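You operate a simulated robot arm through the tools that you are given. There is no shell and no other tool. Be economical: measure what you need, move in short steps, check, and stop when the job is done.

You are at the controls of a simulated two-armed robot. One attempt, no reset.

## Task
Zero the counter and run the chain on 2 hooks at speed 2.
Fine: stop when the screen shows 2.

Only the result counts: the job must be done as asked and must still hold three seconds after the hand-in. Knocking over, shifting, dropping, spilling or breaking anything else fails it.

## Robot
Two 7-joint arms with fingered hands on one trunk, on a base that drives. Base frame: it is fixed to the floor where the robot stands at the start and does not move with it; the origin is under the middle of the robot, x ahead of it, y to its left, z up. Lengths are in mm, angles in rad, forces in N, time in s.
The left shoulder is at the start at [70, 142, 1264], the right one opposite. With the tool pointing down near the work surface each hand reaches from about 440 to 800 mm from the robot's upright axis, wherever it stands, measured 20 degrees to its own side. Places, roughly: red valve [600, -300, 800]; reset button [500, -300, 1200]; screen [500, -200, 1400]; speed dial [500, -300, 1100]; start button [400, -100, 1200]; stop button [500, -200, 1200]. Payload 3.6 kg a hand.
The TCP of each hand is the grasp point between the finger pads, 25 mm short of the fingertips. In the tool frame z runs along the fingers and y along their closing line. Largest opening 88 mm; the body of the gripper starts 29 mm behind the TCP. The gripper is a hand of 5 fingers: y runs from the thumb to the fingers, the wrist lies at [-13, -97, -162] in the tool frame, and closing takes about 1.5 s.
Orientation is told as [roll, pitch, yaw] about the base's x, y, z axes, in that order, counted from this pose: with the fingers straight down and the wrist toward the robot, the tool's x, y and z point along [0, 1, 0], [1, 0, 0] and [0, 0, -1] of the base frame.

## Interface
- The arms move only by the tool nudge_tool. It takes "left_series", "right_series" or both (then of equal length, played together; a hand with none holds still); each is a list of rows, each a list of 6 numbers: the shift along the base's x, y, z in m, then the turn, a rotation vector about the base's x, y, z in rad. In form: [[dx, dy, dz, ax, ay, az], ...]. A call has 1 to 20 rows; each row is the pose to reach, as a shift and turn from the pose commanded when the call began. "left_gripper" and "right_gripper" are, for a hand that has rows, the opening, from 0 (shut) to 1 (fully open), set as the call begins (left out, the last holds). A row lasts 0.2 s, in which the tool goes at most 50 mm and 0.15 rad; a call with a longer step from one row to the next is refused whole, and so is a gripper value outside its range. A pose out of reach is approached as far as the arm can. The call stops where the force on the tool passes 40 N (or 10 N more than at its start, if that is more) or the arm is blocked; 0.2 s more then pass. The fingers move at their own pace (about 72 mm/s each) and stop on an object; they squeeze with about 33 N. The grip force told is the motor's: it shows also when the fingers shut on nothing. Time passes only in rows, and 0.2 s behind the last, so rows that repeat a pose let the fingers close. It gives the time, the measured TCP pose, the force on the tool (base axes), the opening and the grip force at its end, in the units of the frame above (readings bear some noise), with the torque about the TCP (base axes, N m) and any sound that the robot's microphone picked up, and new pictures: "show" is both (left out), scene, wrist or none (wrist: the cameras of the hands that moved).
- Cameras (640 x 400 px; columns grow to the right, rows downward): "scene" is now at [134.6, -34.1, 1503.5]; the picture's right is [-0.38, -0.93, -0.00], its down [-0.43, 0.17, -0.89] and it looks along [0.82, -0.34, -0.46] (base axes); focal length 214 px, centre (320, 200). "left" rides on the left gripper at [-59, -79, -105] in its tool frame; the picture's right is [-0.73, -0.32, 0.61], its down [0.62, -0.68, 0.38] and it looks along [0.29, 0.66, 0.70] (tool axes); focal length 234 px, centre (320, 200). "right" rides on the right gripper at [59, -79, -105] in its tool frame; the picture's right is [-0.73, 0.32, -0.61], its down [-0.62, -0.68, 0.38] and it looks along [-0.29, 0.66, 0.70] (tool axes); focal length 234 px, centre (320, 200). There is no depth. A picture from a camera that has moved, and an enlarged one, comes with that camera's place and axes in the base frame and with its lens.
- lift_body(by): slides the trunk up (or, below 0, down) by that many mm; the arms and the scene camera ride with it, the base frame stays. It gives what a move gives, with no picture.
- base_move(legs): drives the robot by 1 to 6 legs, each [ahead, left, turn to the left] in mm, mm and rad, along the robot's own axes; the way and the turn of a leg run together, so that a leg with both is an arc; at most 1500 mm and 3.142 rad a leg. The arms and the cameras ride along, it lands a little off, and it stops where it bumps. It gives what a move gives, and a new picture of the scene camera.
- move_fingers(index, middle, ring, little, thumb_bend, thumb_turn, hand): sets how far each is bent, from 0 (flat) to 1 (curled in); at 0.3 the hand is open as for a grip, at 0.7 the pads meet at the TCP. One left out holds its place. A second passes; each finger stops where it meets its share of the squeeze, and holds until it gets a number again. A gripper value or a shape takes the hand back. It gives what a move gives, with no picture; readings hold the bend of each and the force on index, middle, ring, little, thumb and palm. thumb_turn goes from beside the hand (0) to across from the fingers (1), as for a grip.
- set_grasp(shape, hand): the hand has 5 fingers and takes this shape, open, in about a second: jaw (thumb against the fingers, like two jaws); tri (thumb and two fingers); tip (a fingertip pinch); poke (one finger out to press); point (the index stretched); flat (the hand flat); cup (the hand cupped); fist (a fist). The gripper value then closes the fingers along that shape, each until it touches; the sizes above hold for jaw. It gives what a move gives, with no picture.
- turn_head(pan, tilt): turns the head with the scene camera to pan (to the left, within 1.501 rad either way) and tilt (down, from -0.506 to 1.204), counted from straight ahead of the robot. It gives what a move gives, and a new picture of the scene camera.
- zoom(camera, box): a new picture of the part [left, top, right, bottom] of that camera's present view, enlarged. The clock stands still meanwhile.
- sign_off(): hands the job in; it is judged then, once.

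Work in short steps. Places have to be worked out from the pictures, the camera data and where the tool is seen: move nearer, look again, correct. Check each grasp and each placing, and mend what went wrong. You have 120 turns and 260 pictures in all, those below and enlarged ones among them. Open the grippers and draw the arms clear of the work before you hand the job in, unless the task says otherwise; then end with one line.

The tools are called after "Request:" as name(argument=value, ...) on one line, values as JSON. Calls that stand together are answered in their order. nudge_tool: Moves the arms, as the interface text tells. Its arguments: {"type":"object","properties":{"left_series":{"type":"array"},"left_gripper":{"type":"number"},"right_series":{"type":"array"},"right_gripper":{"type":"number"},"show":{"type":"string","enum":["both","scene","wrist","none"]}},"required":[]} The other tools are called the same way: lift_body (by) slides the trunk up or down; set_grasp (shape, hand) gives the hand a shape; move_fingers (index, middle, ring, little, thumb_bend, thumb_turn, hand) moves the fingers one by one; base_move (legs) drives the base; turn_head (pan, tilt) turns the head that bears the scene camera; zoom (camera, box) takes an enlarged picture of a part of a camera's view; sign_off () hands the job in.

At the start:

```text
clock: 0.0
left_position: [433.5, -20.6, 1467.8]
left_tcp_rot: [-0.001, 0.001, 0.001]
left_force: [0.6, -0.3, -0.8]
left_moment: [0.02, -0.01, 0.01]
left_finger_gap: 87.8
left_finger_force: 0.1
left_shape: jaw
left_bend: [0.3, 0.3, 0.3, 0.3, 0.3, 0.98]
left_finger forces: [0.0, 0.1, 0.0, 0.0, 0.1, 0.0]
right_position: [292.7, -387.9, 1427.5]
right_tcp_rot: [0.001, 0.001, -0.001]
right_force: [0.0, 0.0, -0.4]
right_moment: [0.01, -0.01, 0.01]
right_finger_gap: 87.6
right_finger_force: 0.1
right_shape: jaw
right_bend: [0.3, 0.3, 0.3, 0.3, 0.3, 0.98]
right_finger forces: [0.0, 0.1, 0.1, 0.1, 0.0, 0.0]
trunk travel left (down, up): [-800.0, 140.0]
robot x, y, heading: [-1.7, 0.6, -0.001]
head pan, tilt: [-0.387, 0.478]
```

scene: 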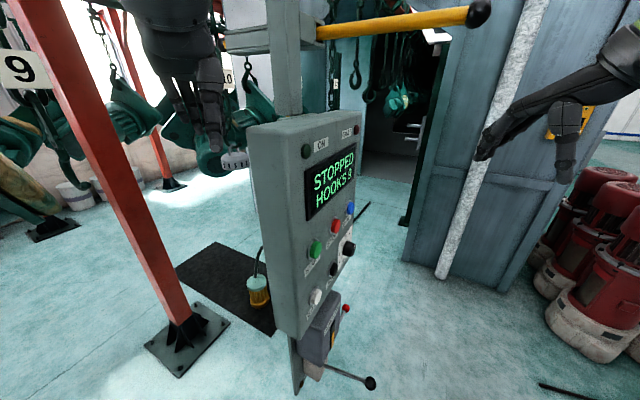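
right: 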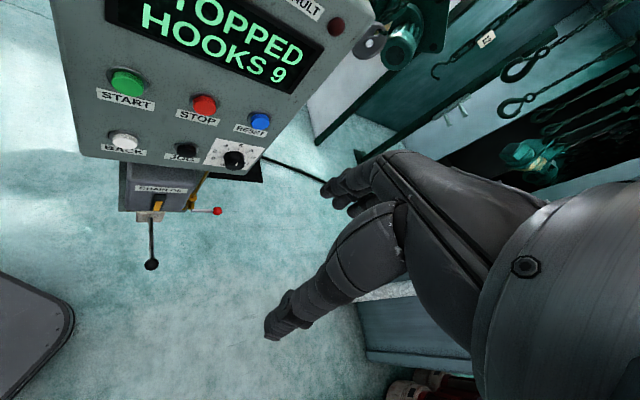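
left: 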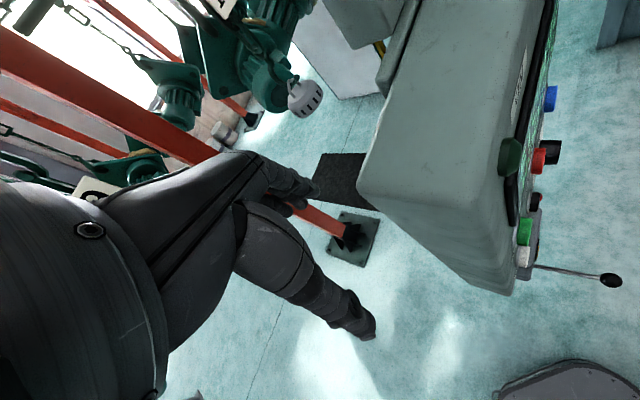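

The screen reads "STOPPED HOOKS 9". I enlarge the panel to read its controls.

Request:
zoom(camera="right", box=[50, 0, 370, 200])

Request:
zoom(camera="right", box=[90, 120, 290, 280])

Request:
zoom(camera="scene", box=[240, 100, 400, 400])

```text
2.00 times, centred on (210, 100) of right
camera zoom: at [213.6, -329.5, 1532.8], right [0.32, -0.73, 0.61], down [-0.68, -0.62, -0.38], along [0.66, -0.29, -0.7], focal length 468 px, centre (540, 400)
```

zoom: 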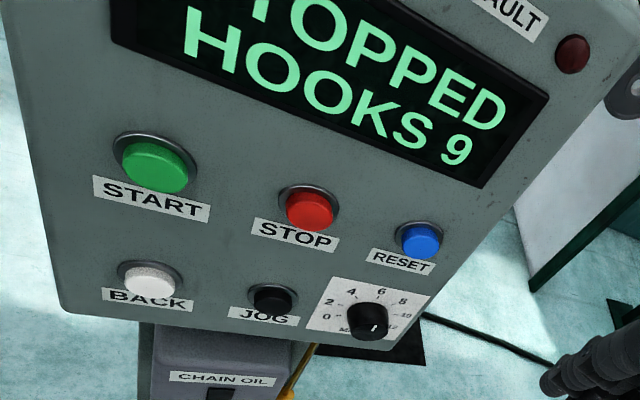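

```text
2.50 times, centred on (190, 200) of right
camera zoom: at [213.6, -329.5, 1532.8], right [0.32, -0.73, 0.61], down [-0.68, -0.62, -0.38], along [0.66, -0.29, -0.7], focal length 585 px, centre (645, 200)
```

zoom: 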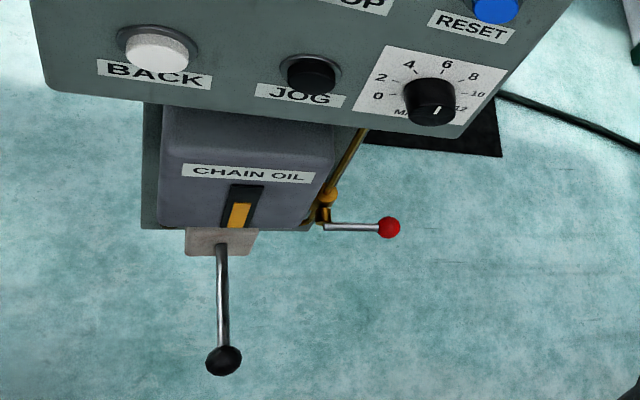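

```text
1.33 times, centred on (320, 250) of scene
camera zoom: at [134.6, -34.1, 1503.5], right [-0.38, -0.93, 0.0], down [-0.43, 0.17, -0.89], along [0.82, -0.34, -0.46], focal length 286 px, centre (320, 133)
```

zoom: 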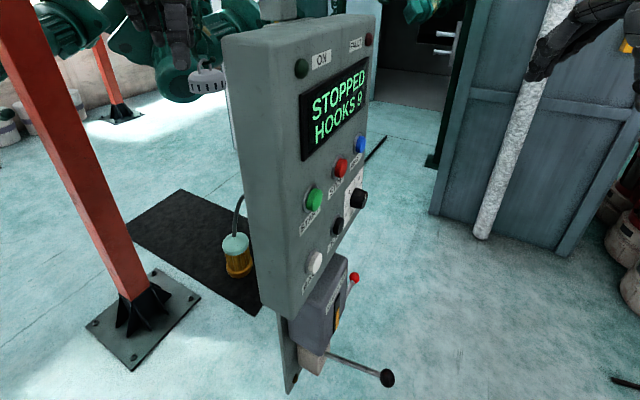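

The panel is vertical. Triangulated, START is about (426,-150,1238), STOP (483,-217,1238), RESET (544,-287,1235) and the dial (534,-289,1113), with the outward normal about (-0.76,-0.65,0). I look up at the overhead lever and chain before touching anything.

Request:
turn_head(pan=-0.3, tilt=-0.2)

Request:
turn_head(pan=-0.45, tilt=0.6)

Request:
zoom(camera="scene", box=[260, 100, 420, 200])

Request:
zoom(camera="right", box=[200, 130, 264, 180])

```text
clock: 1.1
left_position: [434.3, -19.4, 1468.4]
left_tcp_rot: [-0.002, 0.001, -0.002]
left_force: [0.2, 0.4, 0.1]
left_moment: [0.01, -0.02, -0.02]
left_finger_gap: 87.9
left_finger_force: 0.0
left_shape: jaw
left_bend: [0.3, 0.3, 0.3, 0.3, 0.3, 0.98]
left_finger forces: [0.0, 0.0, 0.0, 0.0, 0.1, 0.0]
right_position: [293.0, -388.8, 1428.3]
right_tcp_rot: [0.001, 0.0, -0.001]
right_force: [-1.1, 0.0, 0.1]
right_moment: [-0.01, -0.03, -0.01]
right_finger_gap: 87.4
right_finger_force: 0.2
right_shape: jaw
right_bend: [0.3, 0.3, 0.3, 0.3, 0.3, 0.98]
right_finger forces: [0.1, 0.1, 0.1, 0.0, 0.1, 0.0]
trunk travel left (down, up): [-800.0, 140.0]
robot x, y, heading: [-5.6, 0.1, -0.005]
head pan, tilt: [-0.3, -0.201]
camera scene: at [129.5, -24.1, 1565.0], right [-0.3, -0.96, 0.0], down [0.19, -0.06, -0.98], along [0.94, -0.29, 0.2], focal length 214 px, centre (320, 200)
```

scene: 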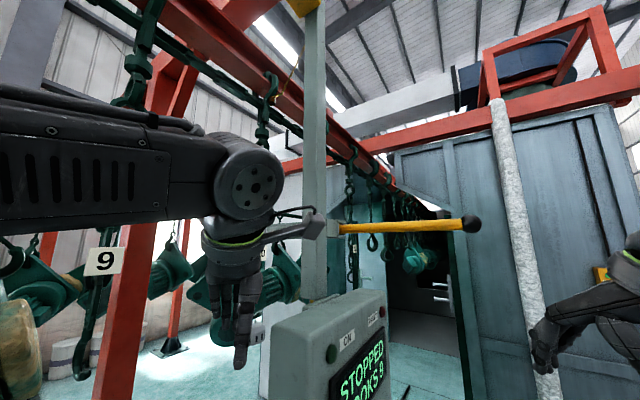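

```text
clock: 2.2
left_position: [433.7, -19.3, 1468.0]
left_tcp_rot: [-0.003, -0.001, -0.001]
left_force: [-1.0, -0.2, 0.6]
left_moment: [0.02, -0.01, -0.03]
left_finger_gap: 87.8
left_finger_force: 0.0
left_shape: jaw
left_bend: [0.3, 0.3, 0.3, 0.3, 0.3, 0.98]
left_finger forces: [0.0, 0.0, 0.1, 0.0, 0.0, 0.0]
right_position: [292.1, -387.7, 1428.0]
right_tcp_rot: [-0.001, 0.0, -0.001]
right_force: [-0.3, -0.5, 1.4]
right_moment: [-0.01, 0.02, -0.03]
right_finger_gap: 88.1
right_finger_force: 0.1
right_shape: jaw
right_bend: [0.3, 0.3, 0.3, 0.3, 0.3, 0.98]
right_finger forces: [0.0, 0.0, 0.0, 0.0, 0.1, 0.1]
trunk travel left (down, up): [-800.0, 140.0]
robot x, y, heading: [2.0, 2.3, -0.001]
head pan, tilt: [-0.45, 0.6]
camera scene: at [129.6, -37.9, 1492.5], right [-0.44, -0.9, 0.0], down [-0.51, 0.25, -0.83], along [0.74, -0.36, -0.56], focal length 214 px, centre (320, 200)
```

scene: 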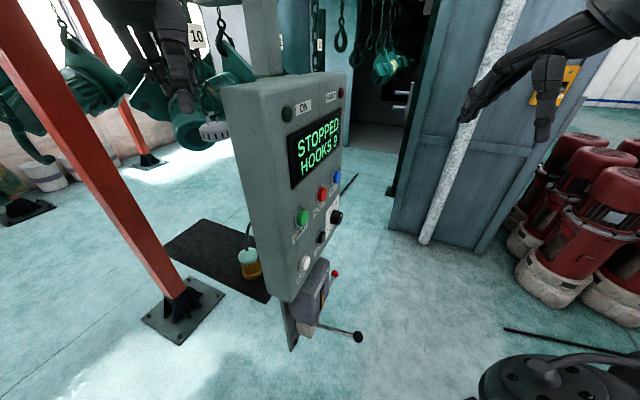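

```text
4.00 times, centred on (340, 150) of scene
camera zoom: at [129.6, -37.9, 1492.5], right [-0.44, -0.9, 0.0], down [-0.51, 0.25, -0.83], along [0.74, -0.36, -0.56], focal length 858 px, centre (240, 400)
```

zoom: 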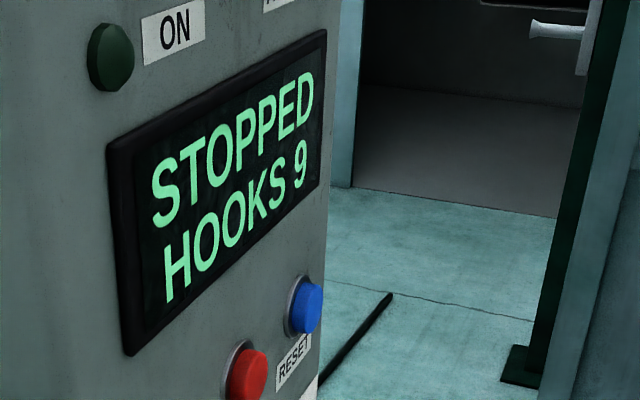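

```text
8.00 times, centred on (232, 155) of right
camera zoom: at [213.6, -329.4, 1532.8], right [0.32, -0.73, 0.61], down [-0.68, -0.62, -0.38], along [0.66, -0.29, -0.7], focal length 1873 px, centre (1024, 560)
```

zoom: 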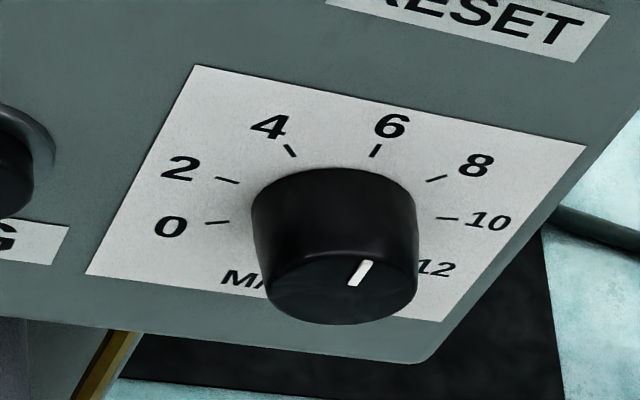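

The dial points near 6 now. I rotate the right hand to face the panel squarely and stand it about 170 mm off the dial, to get a frontal view.

Request:
nudge_tool(right_series=[[0.009, -0.001, -0.026, 0.046, -0.125, 0.046], [0.019, -0.002, -0.052, 0.093, -0.25, 0.093], [0.028, -0.003, -0.079, 0.139, -0.374, 0.139], [0.037, -0.004, -0.105, 0.185, -0.499, 0.185], [0.047, -0.005, -0.131, 0.232, -0.624, 0.232], [0.056, -0.006, -0.157, 0.278, -0.749, 0.278], [0.065, -0.007, -0.184, 0.324, -0.874, 0.324], [0.075, -0.008, -0.21, 0.371, -0.999, 0.371], [0.084, -0.009, -0.236, 0.417, -1.123, 0.417], [0.093, -0.01, -0.262, 0.463, -1.248, 0.463], [0.103, -0.011, -0.289, 0.51, -1.373, 0.51], [0.112, -0.012, -0.315, 0.556, -1.498, 0.556]])

```text
clock: 4.8
left_position: [435.2, -20.3, 1467.5]
left_tcp_rot: [-0.001, 0.001, -0.001]
left_force: [-0.8, 0.0, 0.3]
left_moment: [0.0, 0.01, 0.0]
left_finger_gap: 87.6
left_finger_force: 0.0
left_shape: jaw
left_bend: [0.3, 0.3, 0.3, 0.3, 0.3, 0.98]
left_finger forces: [0.1, 0.0, 0.0, 0.1, 0.0, 0.0]
right_position: [399.1, -416.6, 1125.6]
right_tcp_rot: [-0.642, -1.568, 1.355]
right_force: [0.1, -0.3, -0.3]
right_moment: [-0.03, -0.01, 0.01]
right_finger_gap: 87.9
right_finger_force: 0.1
right_shape: jaw
right_bend: [0.3, 0.3, 0.3, 0.3, 0.3, 0.98]
right_finger forces: [0.1, 0.1, 0.0, 0.0, 0.0, 0.1]
right hand out of reach, approached as far as the arm can: row 12
trunk travel left (down, up): [-800.0, 140.0]
robot x, y, heading: [0.3, -4.1, -0.002]
head pan, tilt: [-0.45, 0.6]
camera scene: at [130.8, -38.6, 1492.3], right [-0.44, -0.9, 0.0], down [-0.51, 0.25, -0.82], along [0.74, -0.36, -0.57], focal length 214 px, centre (320, 200)
camera right: at [279.9, -441.1, 1045.7], right [0.02, -0.95, 0.33], down [0.7, -0.22, -0.68], along [0.72, 0.24, 0.66], focal length 234 px, centre (320, 200)
```

scene: 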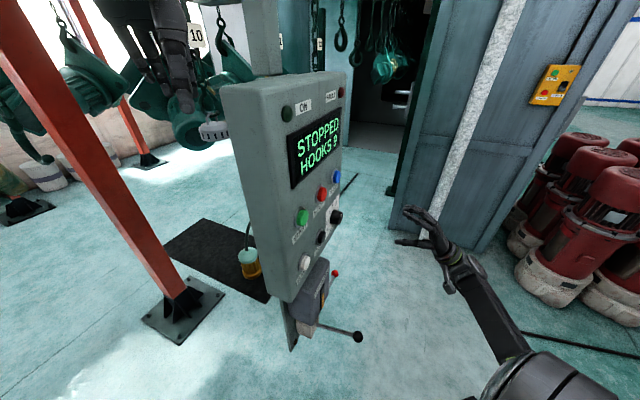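
right: 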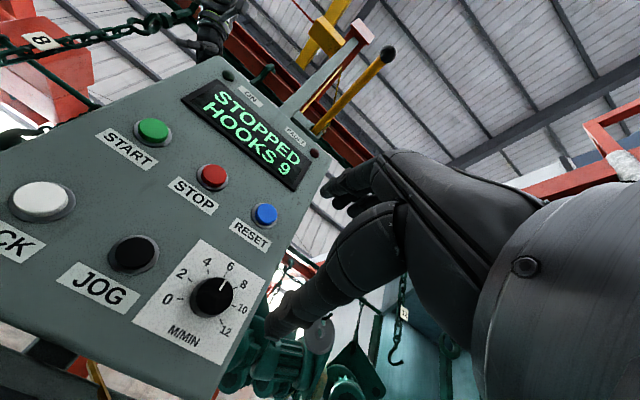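

The dial reads in M/MIN and points at about 6. The right arm hits a joint limit at this angle, so I will drive round to face the panel squarely. First I draw both hands back, clear of the panel and the overhead lever, and check the floor to the right.

Request:
nudge_tool(left_series=[[-0.02, 0.02, 0, 0, 0, 0], [-0.04, 0.045, -0.01, 0, 0, 0], [-0.055, 0.07, -0.03, 0, 0, 0], [-0.07, 0.095, -0.06, 0, 0, 0], [-0.08, 0.12, -0.09, 0, 0, 0], [-0.085, 0.14, -0.12, 0, 0, 0], [-0.085, 0.16, -0.15, 0, 0, 0], [-0.085, 0.17, -0.17, 0, 0, 0]], right_series=[[0.0, 0.014, 0.004, 0, 0, -0.09], [-0.002, 0.028, 0.008, 0, 0, -0.18], [-0.003, 0.042, 0.012, 0, 0, -0.27], [-0.005, 0.056, 0.016, 0, 0, -0.36], [-0.005, 0.07, 0.02, 0, 0, -0.45], [-0.005, 0.084, 0.024, 0, 0, -0.54], [-0.005, 0.098, 0.03, 0, 0, -0.63], [-0.005, 0.11, 0.035, 0, 0, -0.71]], show="none")

Request:
turn_head(pan=-1.4, tilt=0.7)

```text
clock: 6.6
left_position: [348.0, 151.6, 1299.0]
left_tcp_rot: [-0.002, -0.003, 0.0]
left_force: [-0.1, -0.3, -0.1]
left_moment: [0.01, 0.0, -0.03]
left_finger_gap: 87.7
left_finger_force: 0.0
left_shape: jaw
left_bend: [0.3, 0.3, 0.3, 0.3, 0.3, 0.98]
left_finger forces: [0.1, 0.0, 0.0, 0.1, 0.0, 0.0]
right_position: [424.9, -372.5, 1248.2]
right_tcp_rot: [0.243, -1.496, -0.195]
right_force: [-0.1, 0.1, -0.2]
right_moment: [0.0, -0.01, 0.03]
right_finger_gap: 87.9
right_finger_force: 0.0
right_shape: jaw
right_bend: [0.3, 0.3, 0.3, 0.3, 0.3, 0.98]
right_finger forces: [0.0, 0.0, 0.1, 0.0, 0.0, 0.1]
right hand out of reach, approached as far as the arm can: row 1, 2, 3, 4, 5, 6, 7, 8
trunk travel left (down, up): [-800.0, 140.0]
robot x, y, heading: [-3.7, -2.2, 0.0]
head pan, tilt: [-0.45, 0.6]
```

```text
clock: 7.8
left_position: [348.6, 151.2, 1298.6]
left_tcp_rot: [-0.003, 0.001, 0.0]
left_force: [0.2, -0.4, -0.4]
left_moment: [0.01, -0.01, 0.0]
left_finger_gap: 87.7
left_finger_force: 0.2
left_shape: jaw
left_bend: [0.3, 0.3, 0.3, 0.3, 0.3, 0.98]
left_finger forces: [0.0, 0.0, 0.1, 0.0, 0.0, 0.0]
right_position: [426.2, -374.5, 1248.2]
right_tcp_rot: [0.234, -1.497, -0.189]
right_force: [-0.6, 0.6, 0.6]
right_moment: [0.0, 0.01, -0.02]
right_finger_gap: 87.8
right_finger_force: 0.1
right_shape: jaw
right_bend: [0.3, 0.3, 0.3, 0.3, 0.3, 0.98]
right_finger forces: [0.0, 0.0, 0.0, 0.1, 0.0, 0.1]
trunk travel left (down, up): [-800.0, 140.0]
robot x, y, heading: [-0.6, 1.5, 0.001]
head pan, tilt: [-1.4, 0.7]
camera scene: at [64.5, -83.1, 1483.8], right [-0.99, -0.17, 0.0], down [-0.11, 0.63, -0.76], along [0.13, -0.75, -0.64], focal length 214 px, centre (320, 200)
```

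scene: 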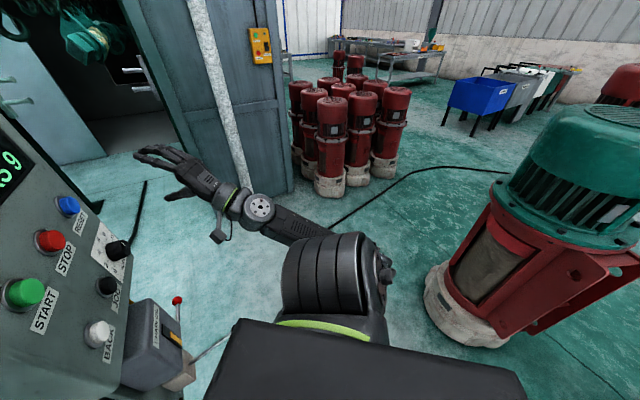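

The way is clear apart from a big motor behind on the right. I back off 150, slide right and turn to face the panel.

Request:
base_move(legs=[[-150, 0, 0], [0, -586, 0], [0, 0, 0.71]])

Request:
turn_head(pan=0.0, tilt=0.5)

```text
clock: 14.0
left_position: [14.1, -244.3, 1299.1]
left_tcp_rot: [-0.003, 0.0, 0.715]
left_force: [0.5, -0.1, 0.5]
left_moment: [0.02, 0.02, -0.03]
left_finger_gap: 87.8
left_finger_force: 0.1
left_shape: jaw
left_bend: [0.3, 0.3, 0.3, 0.3, 0.3, 0.98]
left_finger forces: [0.0, 0.1, 0.1, 0.0, 0.0, 0.0]
right_position: [416.7, -589.4, 1248.8]
right_tcp_rot: [0.235, -1.495, 0.53]
right_force: [1.1, -0.7, 0.3]
right_moment: [-0.02, -0.03, 0.02]
right_finger_gap: 87.9
right_finger_force: 0.1
right_shape: jaw
right_bend: [0.3, 0.3, 0.3, 0.3, 0.3, 0.98]
right_finger forces: [0.0, 0.0, 0.1, 0.1, 0.0, 0.1]
trunk travel left (down, up): [-800.0, 140.0]
robot x, y, heading: [-151.1, -585.9, 0.715]
head pan, tilt: [-1.4, 0.7]
camera scene: at [-46.0, -607.3, 1483.8], right [-0.63, -0.78, 0.0], down [-0.5, 0.41, -0.76], along [0.59, -0.48, -0.64], focal length 214 px, centre (320, 200)
```

scene: 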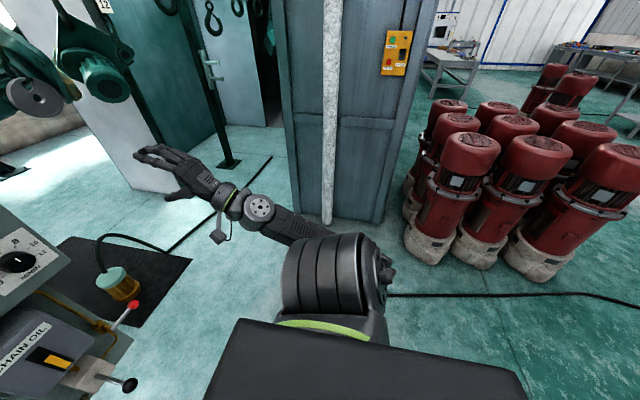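

```text
clock: 15.6
left_position: [14.5, -244.4, 1299.1]
left_tcp_rot: [-0.001, 0.0, 0.715]
left_force: [0.2, 0.6, -0.3]
left_moment: [0.0, -0.01, -0.02]
left_finger_gap: 87.9
left_finger_force: 0.1
left_shape: jaw
left_bend: [0.3, 0.3, 0.3, 0.3, 0.3, 0.98]
left_finger forces: [0.1, 0.0, 0.0, 0.0, 0.0, 0.0]
right_position: [416.7, -589.1, 1248.5]
right_tcp_rot: [0.232, -1.497, 0.532]
right_force: [-0.3, -1.2, -0.2]
right_moment: [0.0, -0.02, 0.03]
right_finger_gap: 87.8
right_finger_force: 0.0
right_shape: jaw
right_bend: [0.3, 0.3, 0.3, 0.3, 0.3, 0.98]
right_finger forces: [0.0, 0.0, 0.1, 0.0, 0.1, 0.1]
trunk travel left (down, up): [-800.0, 140.0]
robot x, y, heading: [-149.7, -588.7, 0.718]
head pan, tilt: [0.0, 0.499]
camera scene: at [-43.3, -493.8, 1501.5], right [0.66, -0.76, 0.0], down [-0.36, -0.31, -0.88], along [0.66, 0.58, -0.48], focal length 214 px, centre (320, 200)
```

scene: 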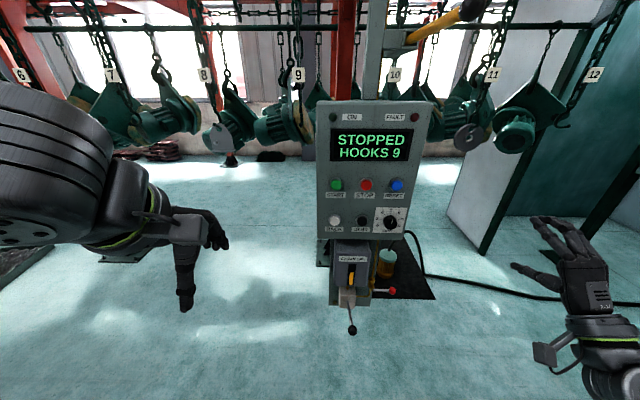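

The frontal view confirms my coordinates, since START lands within a pixel of the prediction. I move 100 ahead and 90 to the right.

Request:
base_move(legs=[[100, -90, 0]])

Request:
zoom(camera="scene", box=[250, 60, 410, 260])

```text
clock: 16.9
left_position: [145.5, -248.4, 1299.2]
left_tcp_rot: [-0.001, -0.001, 0.716]
left_force: [0.2, -0.3, -0.3]
left_moment: [-0.01, 0.0, 0.0]
left_finger_gap: 87.7
left_finger_force: 0.0
left_shape: jaw
left_bend: [0.3, 0.3, 0.3, 0.3, 0.3, 0.98]
left_finger forces: [0.0, 0.1, 0.0, 0.0, 0.1, 0.1]
right_position: [548.4, -592.3, 1249.7]
right_tcp_rot: [0.22, -1.497, 0.546]
right_force: [-0.6, -0.5, 0.6]
right_moment: [0.01, -0.01, 0.0]
right_finger_gap: 87.5
right_finger_force: 0.0
right_shape: jaw
right_bend: [0.3, 0.3, 0.3, 0.3, 0.3, 0.98]
right_finger forces: [0.0, 0.1, 0.0, 0.0, 0.0, 0.1]
trunk travel left (down, up): [-800.0, 140.0]
robot x, y, heading: [-17.8, -589.6, 0.714]
head pan, tilt: [0.0, 0.499]
camera scene: at [87.7, -497.6, 1501.7], right [0.66, -0.75, 0.0], down [-0.36, -0.31, -0.88], along [0.66, 0.58, -0.48], focal length 214 px, centre (320, 200)
```

scene: 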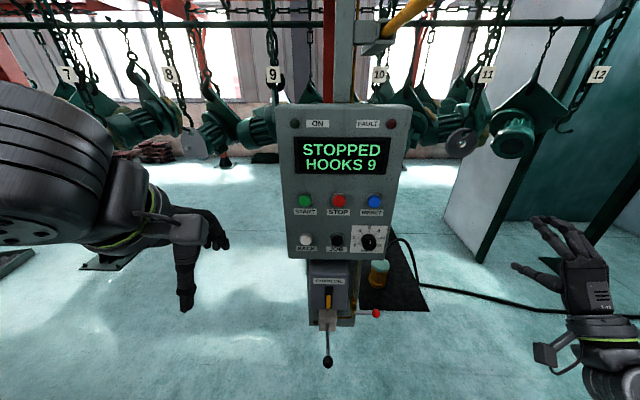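

```text
2.00 times, centred on (330, 160) of scene
camera zoom: at [87.7, -497.6, 1501.7], right [0.66, -0.75, 0.0], down [-0.36, -0.31, -0.88], along [0.66, 0.58, -0.48], focal length 429 px, centre (300, 280)
```

zoom: 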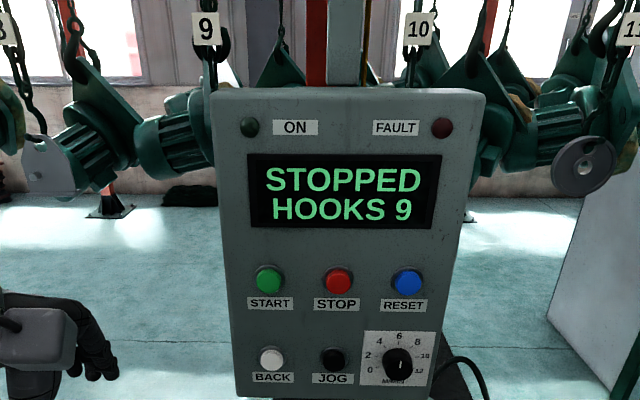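

Facing the panel squarely, the dial knob front comes out at about (534,-289,1110), matching my earlier fix. 6 is at the top of the dial and each 2 units is about 40°, so 2 is about 80° counter-clockwise. I send a zero move to find out what pose the right hand is really commanded to.

Request:
nudge_tool(right_series=[[0, 0, 0, 0, 0, 0], [0, 0, 0, 0, 0, 0]], show="none")

Request:
set_grasp(shape="poke", hand="right")

Request:
zoom(camera="right", box=[0, 0, 640, 400])

Request:
zoom(camera="scene", box=[480, 180, 640, 300])

```text
clock: 17.4
left_position: [146.8, -247.6, 1299.0]
left_tcp_rot: [-0.001, 0.001, 0.715]
left_force: [0.0, 0.3, -0.6]
left_moment: [-0.03, 0.02, 0.0]
left_finger_gap: 87.7
left_finger_force: 0.0
left_shape: jaw
left_bend: [0.3, 0.3, 0.3, 0.3, 0.3, 0.98]
left_finger forces: [0.0, 0.1, 0.1, 0.0, 0.1, 0.0]
right_position: [549.6, -592.1, 1247.5]
right_tcp_rot: [0.228, -1.496, 0.539]
right_force: [0.3, 0.2, -0.3]
right_moment: [-0.01, 0.03, -0.02]
right_finger_gap: 87.9
right_finger_force: 0.1
right_shape: jaw
right_bend: [0.3, 0.3, 0.3, 0.3, 0.3, 0.98]
right_finger forces: [0.0, 0.0, 0.0, 0.1, 0.0, 0.1]
trunk travel left (down, up): [-800.0, 140.0]
robot x, y, heading: [-15.1, -591.1, 0.718]
head pan, tilt: [0.0, 0.499]
```

```text
clock: 18.4
left_position: [146.8, -247.0, 1299.1]
left_tcp_rot: [-0.003, 0.0, 0.716]
left_force: [-0.6, -0.5, 0.8]
left_moment: [0.0, 0.0, 0.02]
left_finger_gap: 87.9
left_finger_force: 0.0
left_shape: jaw
left_bend: [0.3, 0.3, 0.3, 0.3, 0.3, 0.98]
left_finger forces: [0.0, 0.0, 0.1, 0.0, 0.0, 0.1]
right_position: [549.9, -592.9, 1249.0]
right_tcp_rot: [0.232, -1.496, 0.532]
right_force: [-0.1, -0.1, 0.1]
right_moment: [0.0, 0.03, -0.03]
right_finger_gap: 0.1
right_finger_force: 0.1
right_shape: poke
right_bend: [0.7, 0.7, 0.99, 0.99, 1.0, 1.0]
right_finger forces: [0.0, 0.1, 0.0, 0.0, 0.0, 0.0]
trunk travel left (down, up): [-800.0, 140.0]
robot x, y, heading: [-15.7, -589.8, 0.714]
head pan, tilt: [0.0, 0.499]
```

```text
1.00 times, centred on (320, 200) of right (not enlarged: the box is as wide or as high as the picture)
camera zoom: at [428.3, -626.6, 1178.1], right [0.09, -0.93, 0.35], down [0.66, -0.21, -0.72], along [0.74, 0.3, 0.6], focal length 234 px, centre (320, 200)
```

zoom: 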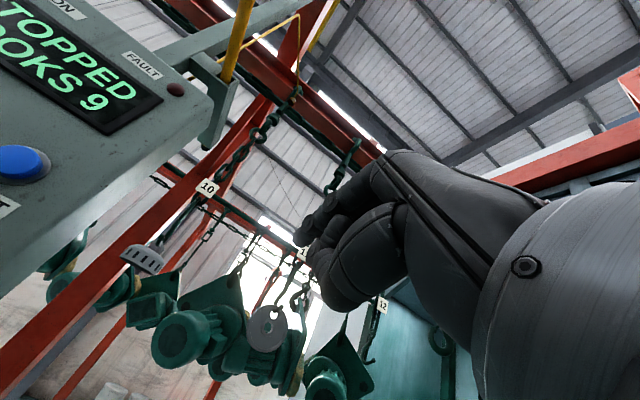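

```text
3.33 times, centred on (560, 240) of scene
camera zoom: at [89.9, -497.7, 1501.5], right [0.66, -0.75, 0.0], down [-0.36, -0.31, -0.88], along [0.66, 0.58, -0.48], focal length 715 px, centre (-480, 67)
```

zoom: 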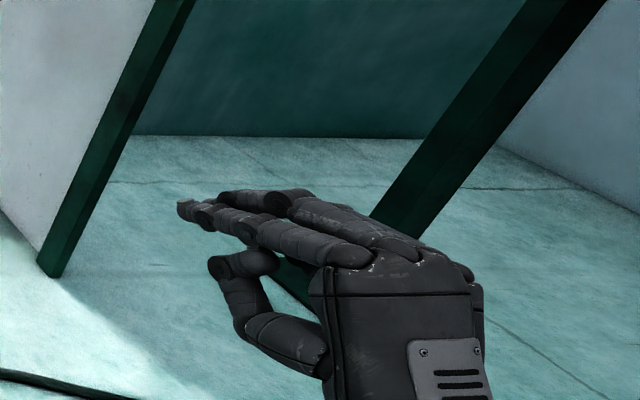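

The poke tips sit at about TCP+25 mm along the tool axis, as expected. I square up the hand and bring the fingertip about 60 mm in front of RESET.

Request:
nudge_tool(right_series=[[-0.01, 0.036, -0.002, 0.008, -0.009, -0.008], [-0.02, 0.071, -0.004, 0.016, -0.018, -0.016], [-0.03, 0.107, -0.006, 0.024, -0.028, -0.025], [-0.04, 0.142, -0.008, 0.032, -0.037, -0.033], [-0.05, 0.178, -0.01, 0.04, -0.045, -0.04], [-0.06, 0.213, -0.012, 0.049, -0.057, -0.05], [-0.07, 0.249, -0.014, 0.049, -0.057, -0.05], [-0.07, 0.249, -0.014, 0.049, -0.057, -0.05]])

```text
clock: 20.1
left_position: [147.5, -246.8, 1299.7]
left_tcp_rot: [-0.001, 0.0, 0.715]
left_force: [-0.1, -0.8, -0.8]
left_moment: [0.01, -0.03, -0.03]
left_finger_gap: 87.8
left_finger_force: 0.2
left_shape: jaw
left_bend: [0.3, 0.3, 0.3, 0.3, 0.3, 0.98]
left_finger forces: [0.0, 0.0, 0.1, 0.1, 0.0, 0.0]
right_position: [517.4, -592.3, 1280.3]
right_tcp_rot: [1.645, -1.556, -0.93]
right_force: [0.4, -1.1, -0.7]
right_moment: [-0.02, 0.01, -0.04]
right_finger_gap: 0.1
right_finger_force: 0.0
right_shape: poke
right_bend: [0.7, 0.7, 0.99, 0.99, 1.0, 1.0]
right_finger forces: [0.1, 0.0, 0.0, 0.1, 0.1, 0.0]
right hand out of reach, approached as far as the arm can: row 1, 2, 3, 4, 5, 6, 7, 8
trunk travel left (down, up): [-800.0, 140.0]
robot x, y, heading: [-15.5, -592.0, 0.714]
head pan, tilt: [0.0, 0.499]
camera scene: at [89.8, -497.8, 1501.5], right [0.66, -0.75, 0.0], down [-0.36, -0.31, -0.88], along [0.66, 0.58, -0.48], focal length 214 px, centre (320, 200)
camera right: at [397.8, -616.7, 1202.1], right [0.02, -0.95, 0.31], down [0.69, -0.21, -0.69], along [0.72, 0.23, 0.65], focal length 234 px, centre (320, 200)
```

scene: 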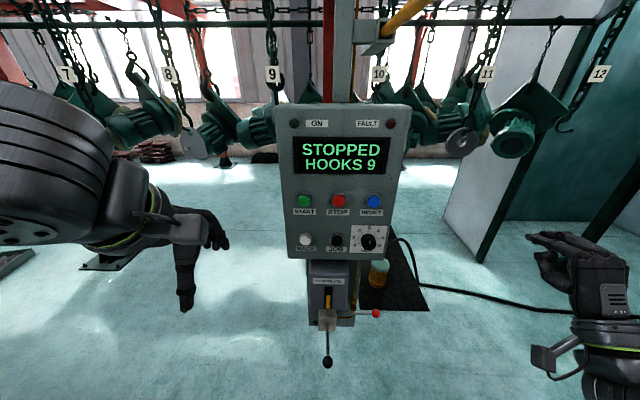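
right: 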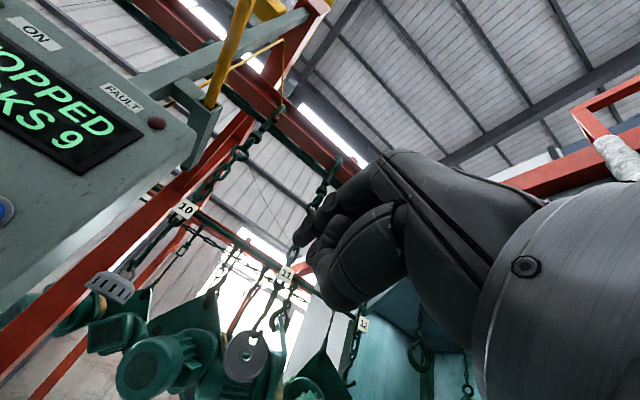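

The wrist-below, straight-ahead pose sits at a joint limit. I roll the hand counter-clockwise about its pointing axis, so the wrist comes from the lower right, and retry the approach to RESET.

Request:
nudge_tool(right_series=[[-0.006, 0.03, -0.006, -0.066, -0.057, 0], [-0.012, 0.06, -0.011, -0.132, -0.115, 0], [-0.018, 0.09, -0.017, -0.198, -0.172, 0], [-0.025, 0.12, -0.022, -0.265, -0.23, 0], [-0.031, 0.15, -0.028, -0.331, -0.287, 0], [-0.037, 0.18, -0.034, -0.397, -0.344, 0], [-0.043, 0.21, -0.04, -0.463, -0.402, 0], [-0.049, 0.24, -0.045, -0.529, -0.459, 0], [-0.049, 0.24, -0.045, -0.529, -0.459, 0]])

```text
clock: 22.1
left_position: [150.5, -235.7, 1294.8]
left_tcp_rot: [-0.007, 0.008, 0.717]
left_force: [-0.4, 1.1, -0.2]
left_moment: [-0.03, 0.03, -0.01]
left_finger_gap: 87.8
left_finger_force: 0.1
left_shape: jaw
left_bend: [0.3, 0.3, 0.3, 0.3, 0.3, 0.98]
left_finger forces: [0.0, 0.0, 0.2, 0.0, 0.0, 0.1]
right_position: [476.4, -348.1, 1231.3]
right_tcp_rot: [-1.563, -0.881, 2.278]
right_force: [-0.2, 1.0, -0.1]
right_moment: [0.0, 0.01, -0.07]
right_finger_gap: 0.1
right_finger_force: 0.1
right_shape: poke
right_bend: [0.7, 0.7, 0.99, 0.99, 1.0, 1.0]
right_finger forces: [0.0, 0.0, 0.0, 0.0, 0.1, 0.0]
right hand out of reach, approached as far as the arm can: row 1, 2, 3, 4, 5, 6, 7
trunk travel left (down, up): [-800.0, 140.0]
robot x, y, heading: [-17.2, -591.2, 0.717]
head pan, tilt: [0.0, 0.499]
camera scene: at [93.3, -483.3, 1500.1], right [0.66, -0.75, 0.01], down [-0.36, -0.32, -0.87], along [0.66, 0.57, -0.49], focal length 214 px, centre (320, 200)
camera right: at [399.4, -421.2, 1132.0], right [-0.23, -0.66, 0.71], down [0.89, -0.44, -0.13], along [0.4, 0.6, 0.69], focal length 234 px, centre (320, 200)
```

scene: 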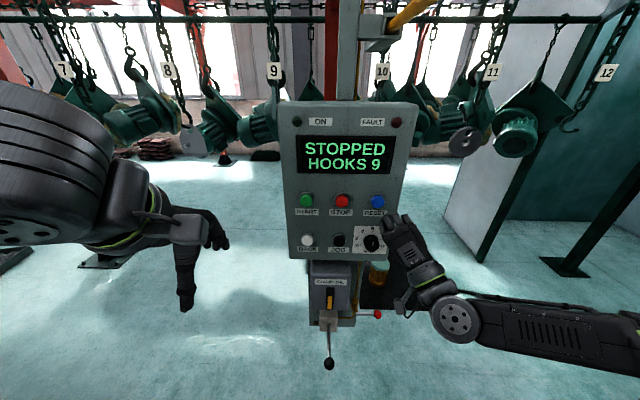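
right: 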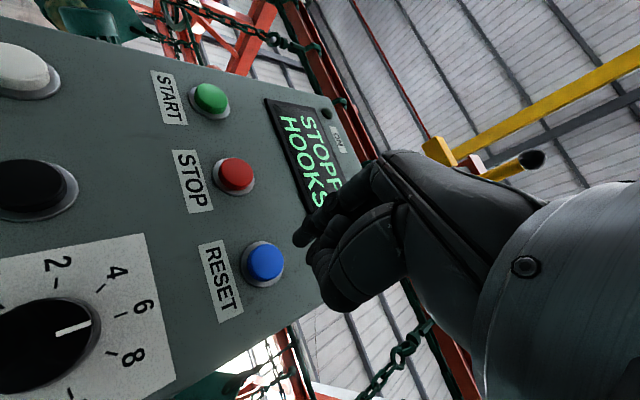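

The roll works and the hand now points at RESET squarely. The ray through the button confirms it at (545,-287,1235), about 67 mm ahead of the tip. I press it and draw back.

Request:
nudge_tool(right_series=[[0.0227, 0.0197, 0.004, 0, 0, 0], [0.0416, 0.036, 0.004, 0, 0, 0], [0.05, 0.0432, 0.004, 0, 0, 0], [0.0537, 0.0465, 0.004, 0, 0, 0], [0.0567, 0.0491, 0.004, 0, 0, 0], [0.0567, 0.0491, 0.004, 0, 0, 0]])

```text
clock: 23.6
left_position: [146.6, -248.9, 1299.2]
left_tcp_rot: [-0.003, -0.002, 0.717]
left_force: [0.8, -0.3, 0.2]
left_moment: [0.0, 0.02, 0.0]
left_finger_gap: 88.0
left_finger_force: 0.1
left_shape: jaw
left_bend: [0.3, 0.3, 0.3, 0.3, 0.3, 0.98]
left_finger forces: [0.0, 0.0, 0.1, 0.0, 0.0, 0.0]
right_position: [531.4, -314.0, 1238.6]
right_tcp_rot: [-1.574, -0.887, 2.288]
right_force: [-2.0, -1.1, 0.4]
right_moment: [-0.04, 0.03, 0.01]
right_finger_gap: 0.0
right_finger_force: 0.0
right_shape: poke
right_bend: [0.7, 0.7, 0.99, 0.99, 1.0, 1.0]
right_finger forces: [1.8, 0.0, 0.0, 0.0, 0.1, 0.0]
trunk travel left (down, up): [-800.0, 140.0]
robot x, y, heading: [-18.6, -592.4, 0.717]
head pan, tilt: [0.0, 0.499]
heard: click
camera scene: at [89.0, -499.1, 1501.7], right [0.66, -0.75, 0.0], down [-0.36, -0.31, -0.88], along [0.66, 0.58, -0.48], focal length 214 px, centre (320, 200)
camera right: at [453.8, -386.3, 1139.4], right [-0.22, -0.67, 0.71], down [0.89, -0.44, -0.13], along [0.4, 0.6, 0.69], focal length 234 px, centre (320, 200)
```

scene: 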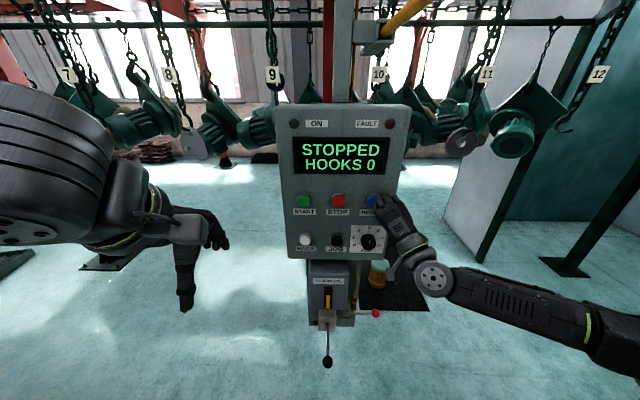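
right: 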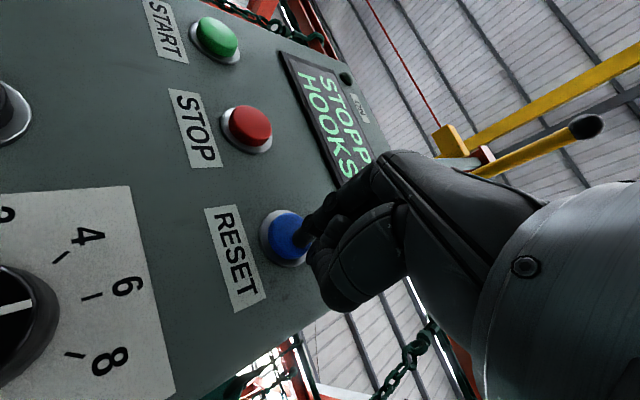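

The screen reads "HOOKS 0" with a click. I draw back, drop to the dial's height, and take the three-finger shape.

Request:
nudge_tool(right_series=[[-0.03, -0.026, 0, 0, 0, 0], [-0.06, -0.052, 0, 0, 0, 0], [-0.065, -0.045, -0.04, 0, 0, 0], [-0.065, -0.038, -0.085, 0, 0, 0], [-0.061, -0.031, -0.129, 0, 0, 0], [-0.061, -0.031, -0.129, 0, 0, 0]], show="none")

Request:
set_grasp(shape="tri", hand="right")

Request:
zoom(camera="right", box=[0, 0, 640, 400])

Request:
zoom(camera="scene", box=[280, 150, 440, 270])

```text
clock: 24.9
left_position: [146.7, -248.8, 1299.9]
left_tcp_rot: [-0.001, 0.0, 0.717]
left_force: [0.0, -0.2, 1.0]
left_moment: [0.01, 0.02, -0.01]
left_finger_gap: 87.6
left_finger_force: 0.0
left_shape: jaw
left_bend: [0.3, 0.3, 0.3, 0.3, 0.3, 0.98]
left_finger forces: [0.1, 0.0, 0.0, 0.1, 0.0, 0.1]
right_position: [469.7, -345.4, 1107.6]
right_tcp_rot: [-1.572, -0.885, 2.288]
right_force: [0.3, 0.5, 1.3]
right_moment: [0.01, -0.02, -0.02]
right_finger_gap: 0.2
right_finger_force: 0.1
right_shape: poke
right_bend: [0.7, 0.7, 0.99, 0.99, 1.0, 1.0]
right_finger forces: [0.0, 0.0, 0.0, 0.1, 0.1, 0.0]
trunk travel left (down, up): [-800.0, 140.0]
robot x, y, heading: [-17.3, -592.9, 0.713]
head pan, tilt: [0.0, 0.499]
```

```text
clock: 25.9
left_position: [147.0, -249.9, 1299.4]
left_tcp_rot: [-0.001, 0.0, 0.715]
left_force: [0.3, 0.6, 1.4]
left_moment: [0.01, 0.01, -0.04]
left_finger_gap: 87.8
left_finger_force: 0.2
left_shape: jaw
left_bend: [0.3, 0.3, 0.3, 0.3, 0.3, 0.98]
left_finger forces: [0.0, 0.0, 0.0, 0.0, 0.0, 0.0]
right_position: [470.6, -344.2, 1107.9]
right_tcp_rot: [-1.574, -0.885, 2.287]
right_force: [-0.3, 0.6, -0.1]
right_moment: [0.0, 0.03, -0.01]
right_finger_gap: 87.6
right_finger_force: 0.1
right_shape: tri
right_bend: [0.3, 0.3, 0.99, 0.99, 0.3, 0.98]
right_finger forces: [0.0, 0.0, 0.0, 0.0, 0.1, 0.0]
trunk travel left (down, up): [-800.0, 140.0]
robot x, y, heading: [-16.4, -590.3, 0.714]
head pan, tilt: [0.0, 0.499]
```

```text
1.00 times, centred on (320, 200) of right (not enlarged: the box is as wide or as high as the picture)
camera zoom: at [394.3, -417.4, 1009.7], right [-0.22, -0.67, 0.71], down [0.89, -0.44, -0.13], along [0.4, 0.6, 0.69], focal length 234 px, centre (320, 200)
```

zoom: 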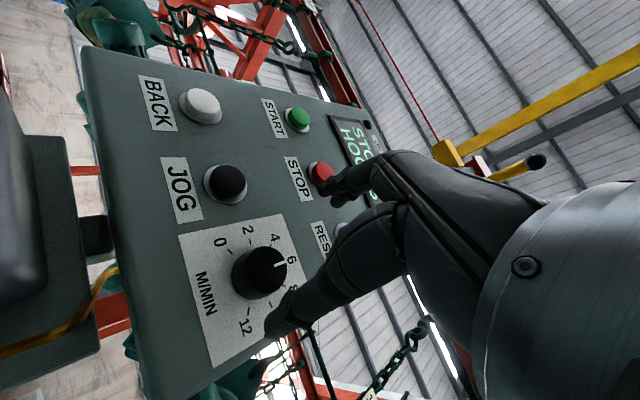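

```text
3.33 times, centred on (360, 210) of scene
camera zoom: at [89.9, -497.8, 1501.5], right [0.66, -0.75, 0.0], down [-0.36, -0.31, -0.88], along [0.66, 0.58, -0.48], focal length 715 px, centre (187, 167)
```

zoom: 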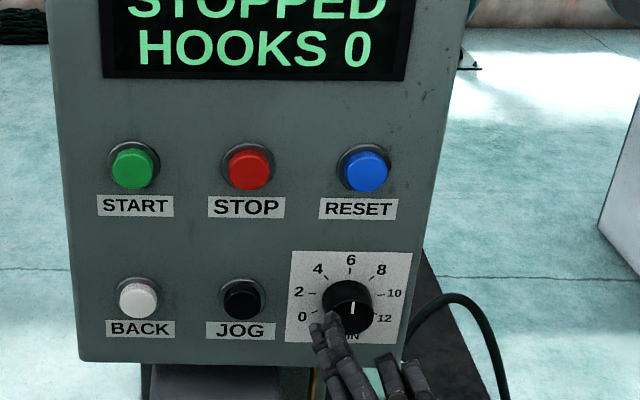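

The pointer reads 6, with the knob front at about (535,-289,1106), straight ahead by 85 mm. Before grasping, I test in free space whether the wrist can roll a further 80° counter-clockwise.

Request:
nudge_tool(right_series=[[0, 0, 0, -0.106, -0.092, 0], [0, 0, 0, -0.212, -0.183, 0], [0, 0, 0, -0.318, -0.275, 0], [0, 0, 0, -0.423, -0.367, 0], [0, 0, 0, -0.529, -0.459, 0], [0, 0, 0, -0.635, -0.55, 0], [0, 0, 0, -0.741, -0.642, 0], [0, 0, 0, -0.847, -0.734, 0], [0, 0, 0, -0.953, -0.825, 0], [0, 0, 0, -1.058, -0.917, 0]], show="scene")

```text
clock: 28.1
left_position: [147.0, -248.2, 1299.3]
left_tcp_rot: [-0.002, 0.0, 0.714]
left_force: [-1.6, 0.5, 0.3]
left_moment: [0.02, 0.03, 0.0]
left_finger_gap: 87.6
left_finger_force: 0.1
left_shape: jaw
left_bend: [0.3, 0.3, 0.3, 0.3, 0.3, 0.98]
left_finger forces: [0.0, 0.0, 0.1, 0.0, 0.0, 0.0]
right_position: [469.9, -343.5, 1110.1]
right_tcp_rot: [-1.571, 0.517, 2.286]
right_force: [-0.3, -0.5, -0.1]
right_moment: [-0.01, -0.06, 0.0]
right_finger_gap: 88.0
right_finger_force: 0.0
right_shape: tri
right_bend: [0.3, 0.3, 0.99, 0.99, 0.3, 0.98]
right_finger forces: [0.1, 0.1, 0.1, 0.1, 0.1, 0.0]
trunk travel left (down, up): [-800.0, 140.0]
robot x, y, heading: [-21.0, -591.6, 0.712]
head pan, tilt: [0.0, 0.499]
camera scene: at [88.9, -496.4, 1501.5], right [0.66, -0.75, 0.0], down [-0.36, -0.31, -0.88], along [0.66, 0.58, -0.48], focal length 214 px, centre (320, 200)
```

scene: 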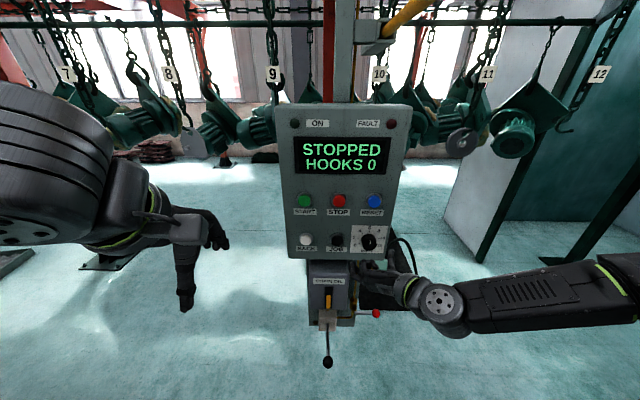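

The full roll is reachable. I roll back and advance 74 mm to put the open fingers round the knob.

Request:
nudge_tool(right_series=[[0, 0, 0, 0.106, 0.092, 0], [0, 0, 0, 0.212, 0.183, 0], [0, 0, 0, 0.318, 0.275, 0], [0, 0, 0, 0.423, 0.367, 0], [0, 0, 0, 0.529, 0.459, 0], [0, 0, -0.001, 0.635, 0.55, 0], [0, 0, -0.002, 0.741, 0.642, 0], [0, 0, -0.003, 0.847, 0.734, 0], [0, 0, -0.003, 0.953, 0.825, 0], [0, 0, -0.003, 1.058, 0.917, 0], [0.02, 0.0175, -0.003, 1.058, 0.917, 0], [0.04, 0.035, -0.003, 1.058, 0.917, 0], [0.05, 0.043, -0.003, 1.058, 0.917, 0], [0.056, 0.0475, -0.003, 1.058, 0.917, 0]])

Request:
zoom(camera="scene", box=[310, 190, 430, 280])

```text
clock: 31.1
left_position: [147.7, -247.5, 1298.9]
left_tcp_rot: [-0.003, -0.001, 0.716]
left_force: [0.4, -0.6, -0.1]
left_moment: [0.02, -0.03, -0.01]
left_finger_gap: 87.7
left_finger_force: 0.0
left_shape: jaw
left_bend: [0.3, 0.3, 0.3, 0.3, 0.3, 0.98]
left_finger forces: [0.0, 0.0, 0.0, 0.0, 0.0, 0.0]
right_position: [527.5, -296.5, 1106.1]
right_tcp_rot: [-1.574, -0.886, 2.287]
right_force: [0.3, -0.7, -1.7]
right_moment: [0.0, -0.01, -0.02]
right_finger_gap: 88.0
right_finger_force: 0.1
right_shape: tri
right_bend: [0.3, 0.3, 0.99, 0.99, 0.3, 0.98]
right_finger forces: [0.0, 0.0, 0.1, 0.1, 0.0, 0.0]
trunk travel left (down, up): [-800.0, 140.0]
robot x, y, heading: [-17.2, -589.3, 0.717]
head pan, tilt: [0.0, 0.499]
camera scene: at [90.1, -497.5, 1501.5], right [0.66, -0.75, 0.0], down [-0.36, -0.31, -0.88], along [0.66, 0.58, -0.48], focal length 214 px, centre (320, 200)
camera right: at [450.3, -369.2, 1008.0], right [-0.22, -0.67, 0.71], down [0.89, -0.44, -0.13], along [0.4, 0.6, 0.69], focal length 234 px, centre (320, 200)
```

scene: 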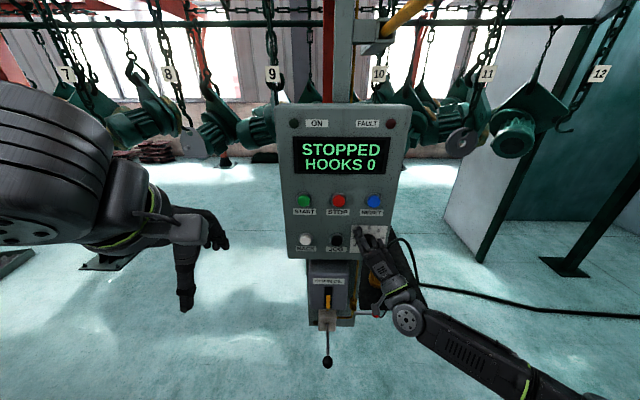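
right: 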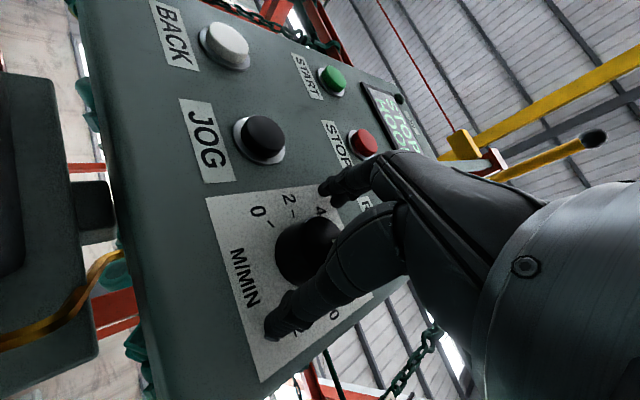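

```text
4.44 times, centred on (370, 235) of scene
camera zoom: at [90.1, -497.5, 1501.5], right [0.66, -0.75, 0.0], down [-0.36, -0.31, -0.88], along [0.66, 0.58, -0.48], focal length 953 px, centre (98, 44)
```

zoom: 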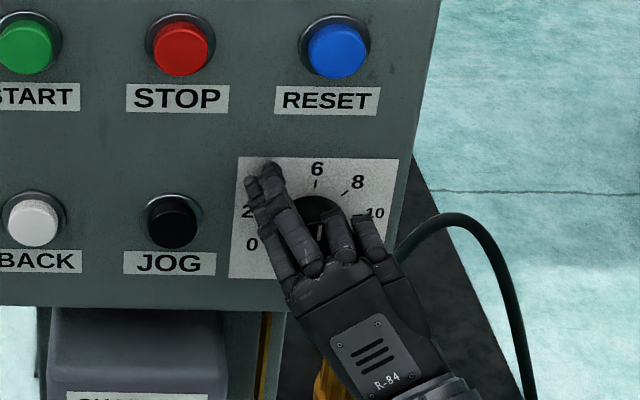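

The fingers straddle the knob. I close on it.

Request:
nudge_tool(right_gripper=0, right_series=[[0, 0, 0, 0, 0, 0], [0, 0, 0, 0, 0, 0], [0, 0, 0, 0, 0, 0], [0, 0, 0, 0, 0, 0], [0, 0, 0, 0, 0, 0], [0, 0, 0, 0, 0, 0], [0, 0, 0, 0, 0, 0]], show="wrist")

Request:
zoom(camera="scene", box=[310, 190, 430, 280])

```text
clock: 32.6
left_position: [147.9, -249.0, 1298.1]
left_tcp_rot: [-0.001, 0.0, 0.715]
left_force: [-0.3, 0.2, -1.2]
left_moment: [0.0, -0.01, 0.0]
left_finger_gap: 87.7
left_finger_force: 0.1
left_shape: jaw
left_bend: [0.3, 0.3, 0.3, 0.3, 0.3, 0.98]
left_finger forces: [0.0, 0.1, 0.1, 0.1, 0.0, 0.0]
right_position: [524.7, -296.4, 1107.1]
right_tcp_rot: [-1.572, -0.885, 2.287]
right_force: [-1.2, 1.2, -2.3]
right_moment: [-0.06, 0.04, 0.01]
right_finger_gap: 32.7
right_finger_force: 33.1
right_shape: tri
right_bend: [0.74, 0.54, 1.0, 1.0, 0.71, 1.0]
right_finger forces: [14.2, 15.0, 0.0, 0.1, 30.1, 0.1]
trunk travel left (down, up): [-800.0, 140.0]
robot x, y, heading: [-19.0, -592.4, 0.713]
head pan, tilt: [0.0, 0.499]
camera right: at [449.8, -369.2, 1008.0], right [-0.22, -0.67, 0.71], down [0.89, -0.44, -0.13], along [0.4, 0.6, 0.69], focal length 234 px, centre (320, 200)
```

right: 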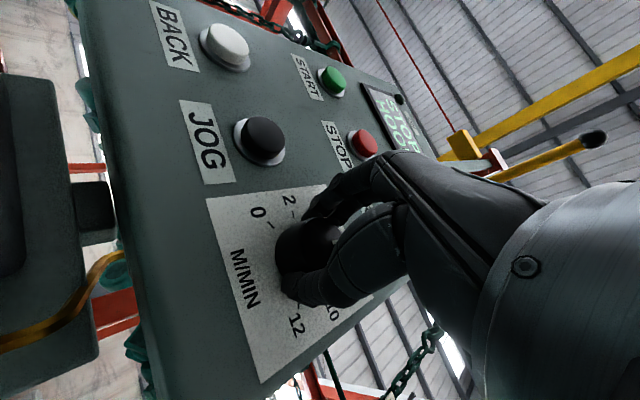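

```text
4.44 times, centred on (370, 235) of scene
camera zoom: at [89.8, -497.3, 1501.5], right [0.66, -0.75, 0.0], down [-0.36, -0.31, -0.88], along [0.66, 0.58, -0.48], focal length 953 px, centre (98, 44)
```

zoom: 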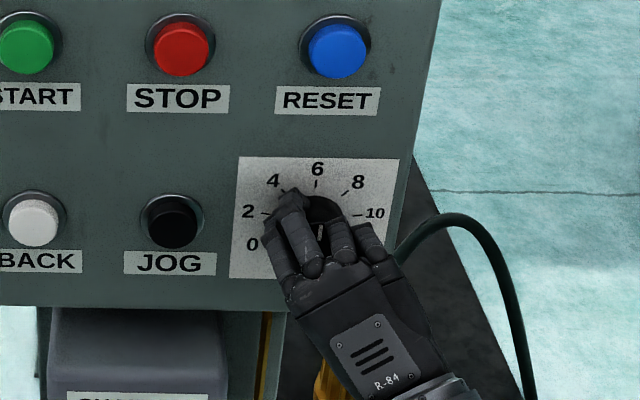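

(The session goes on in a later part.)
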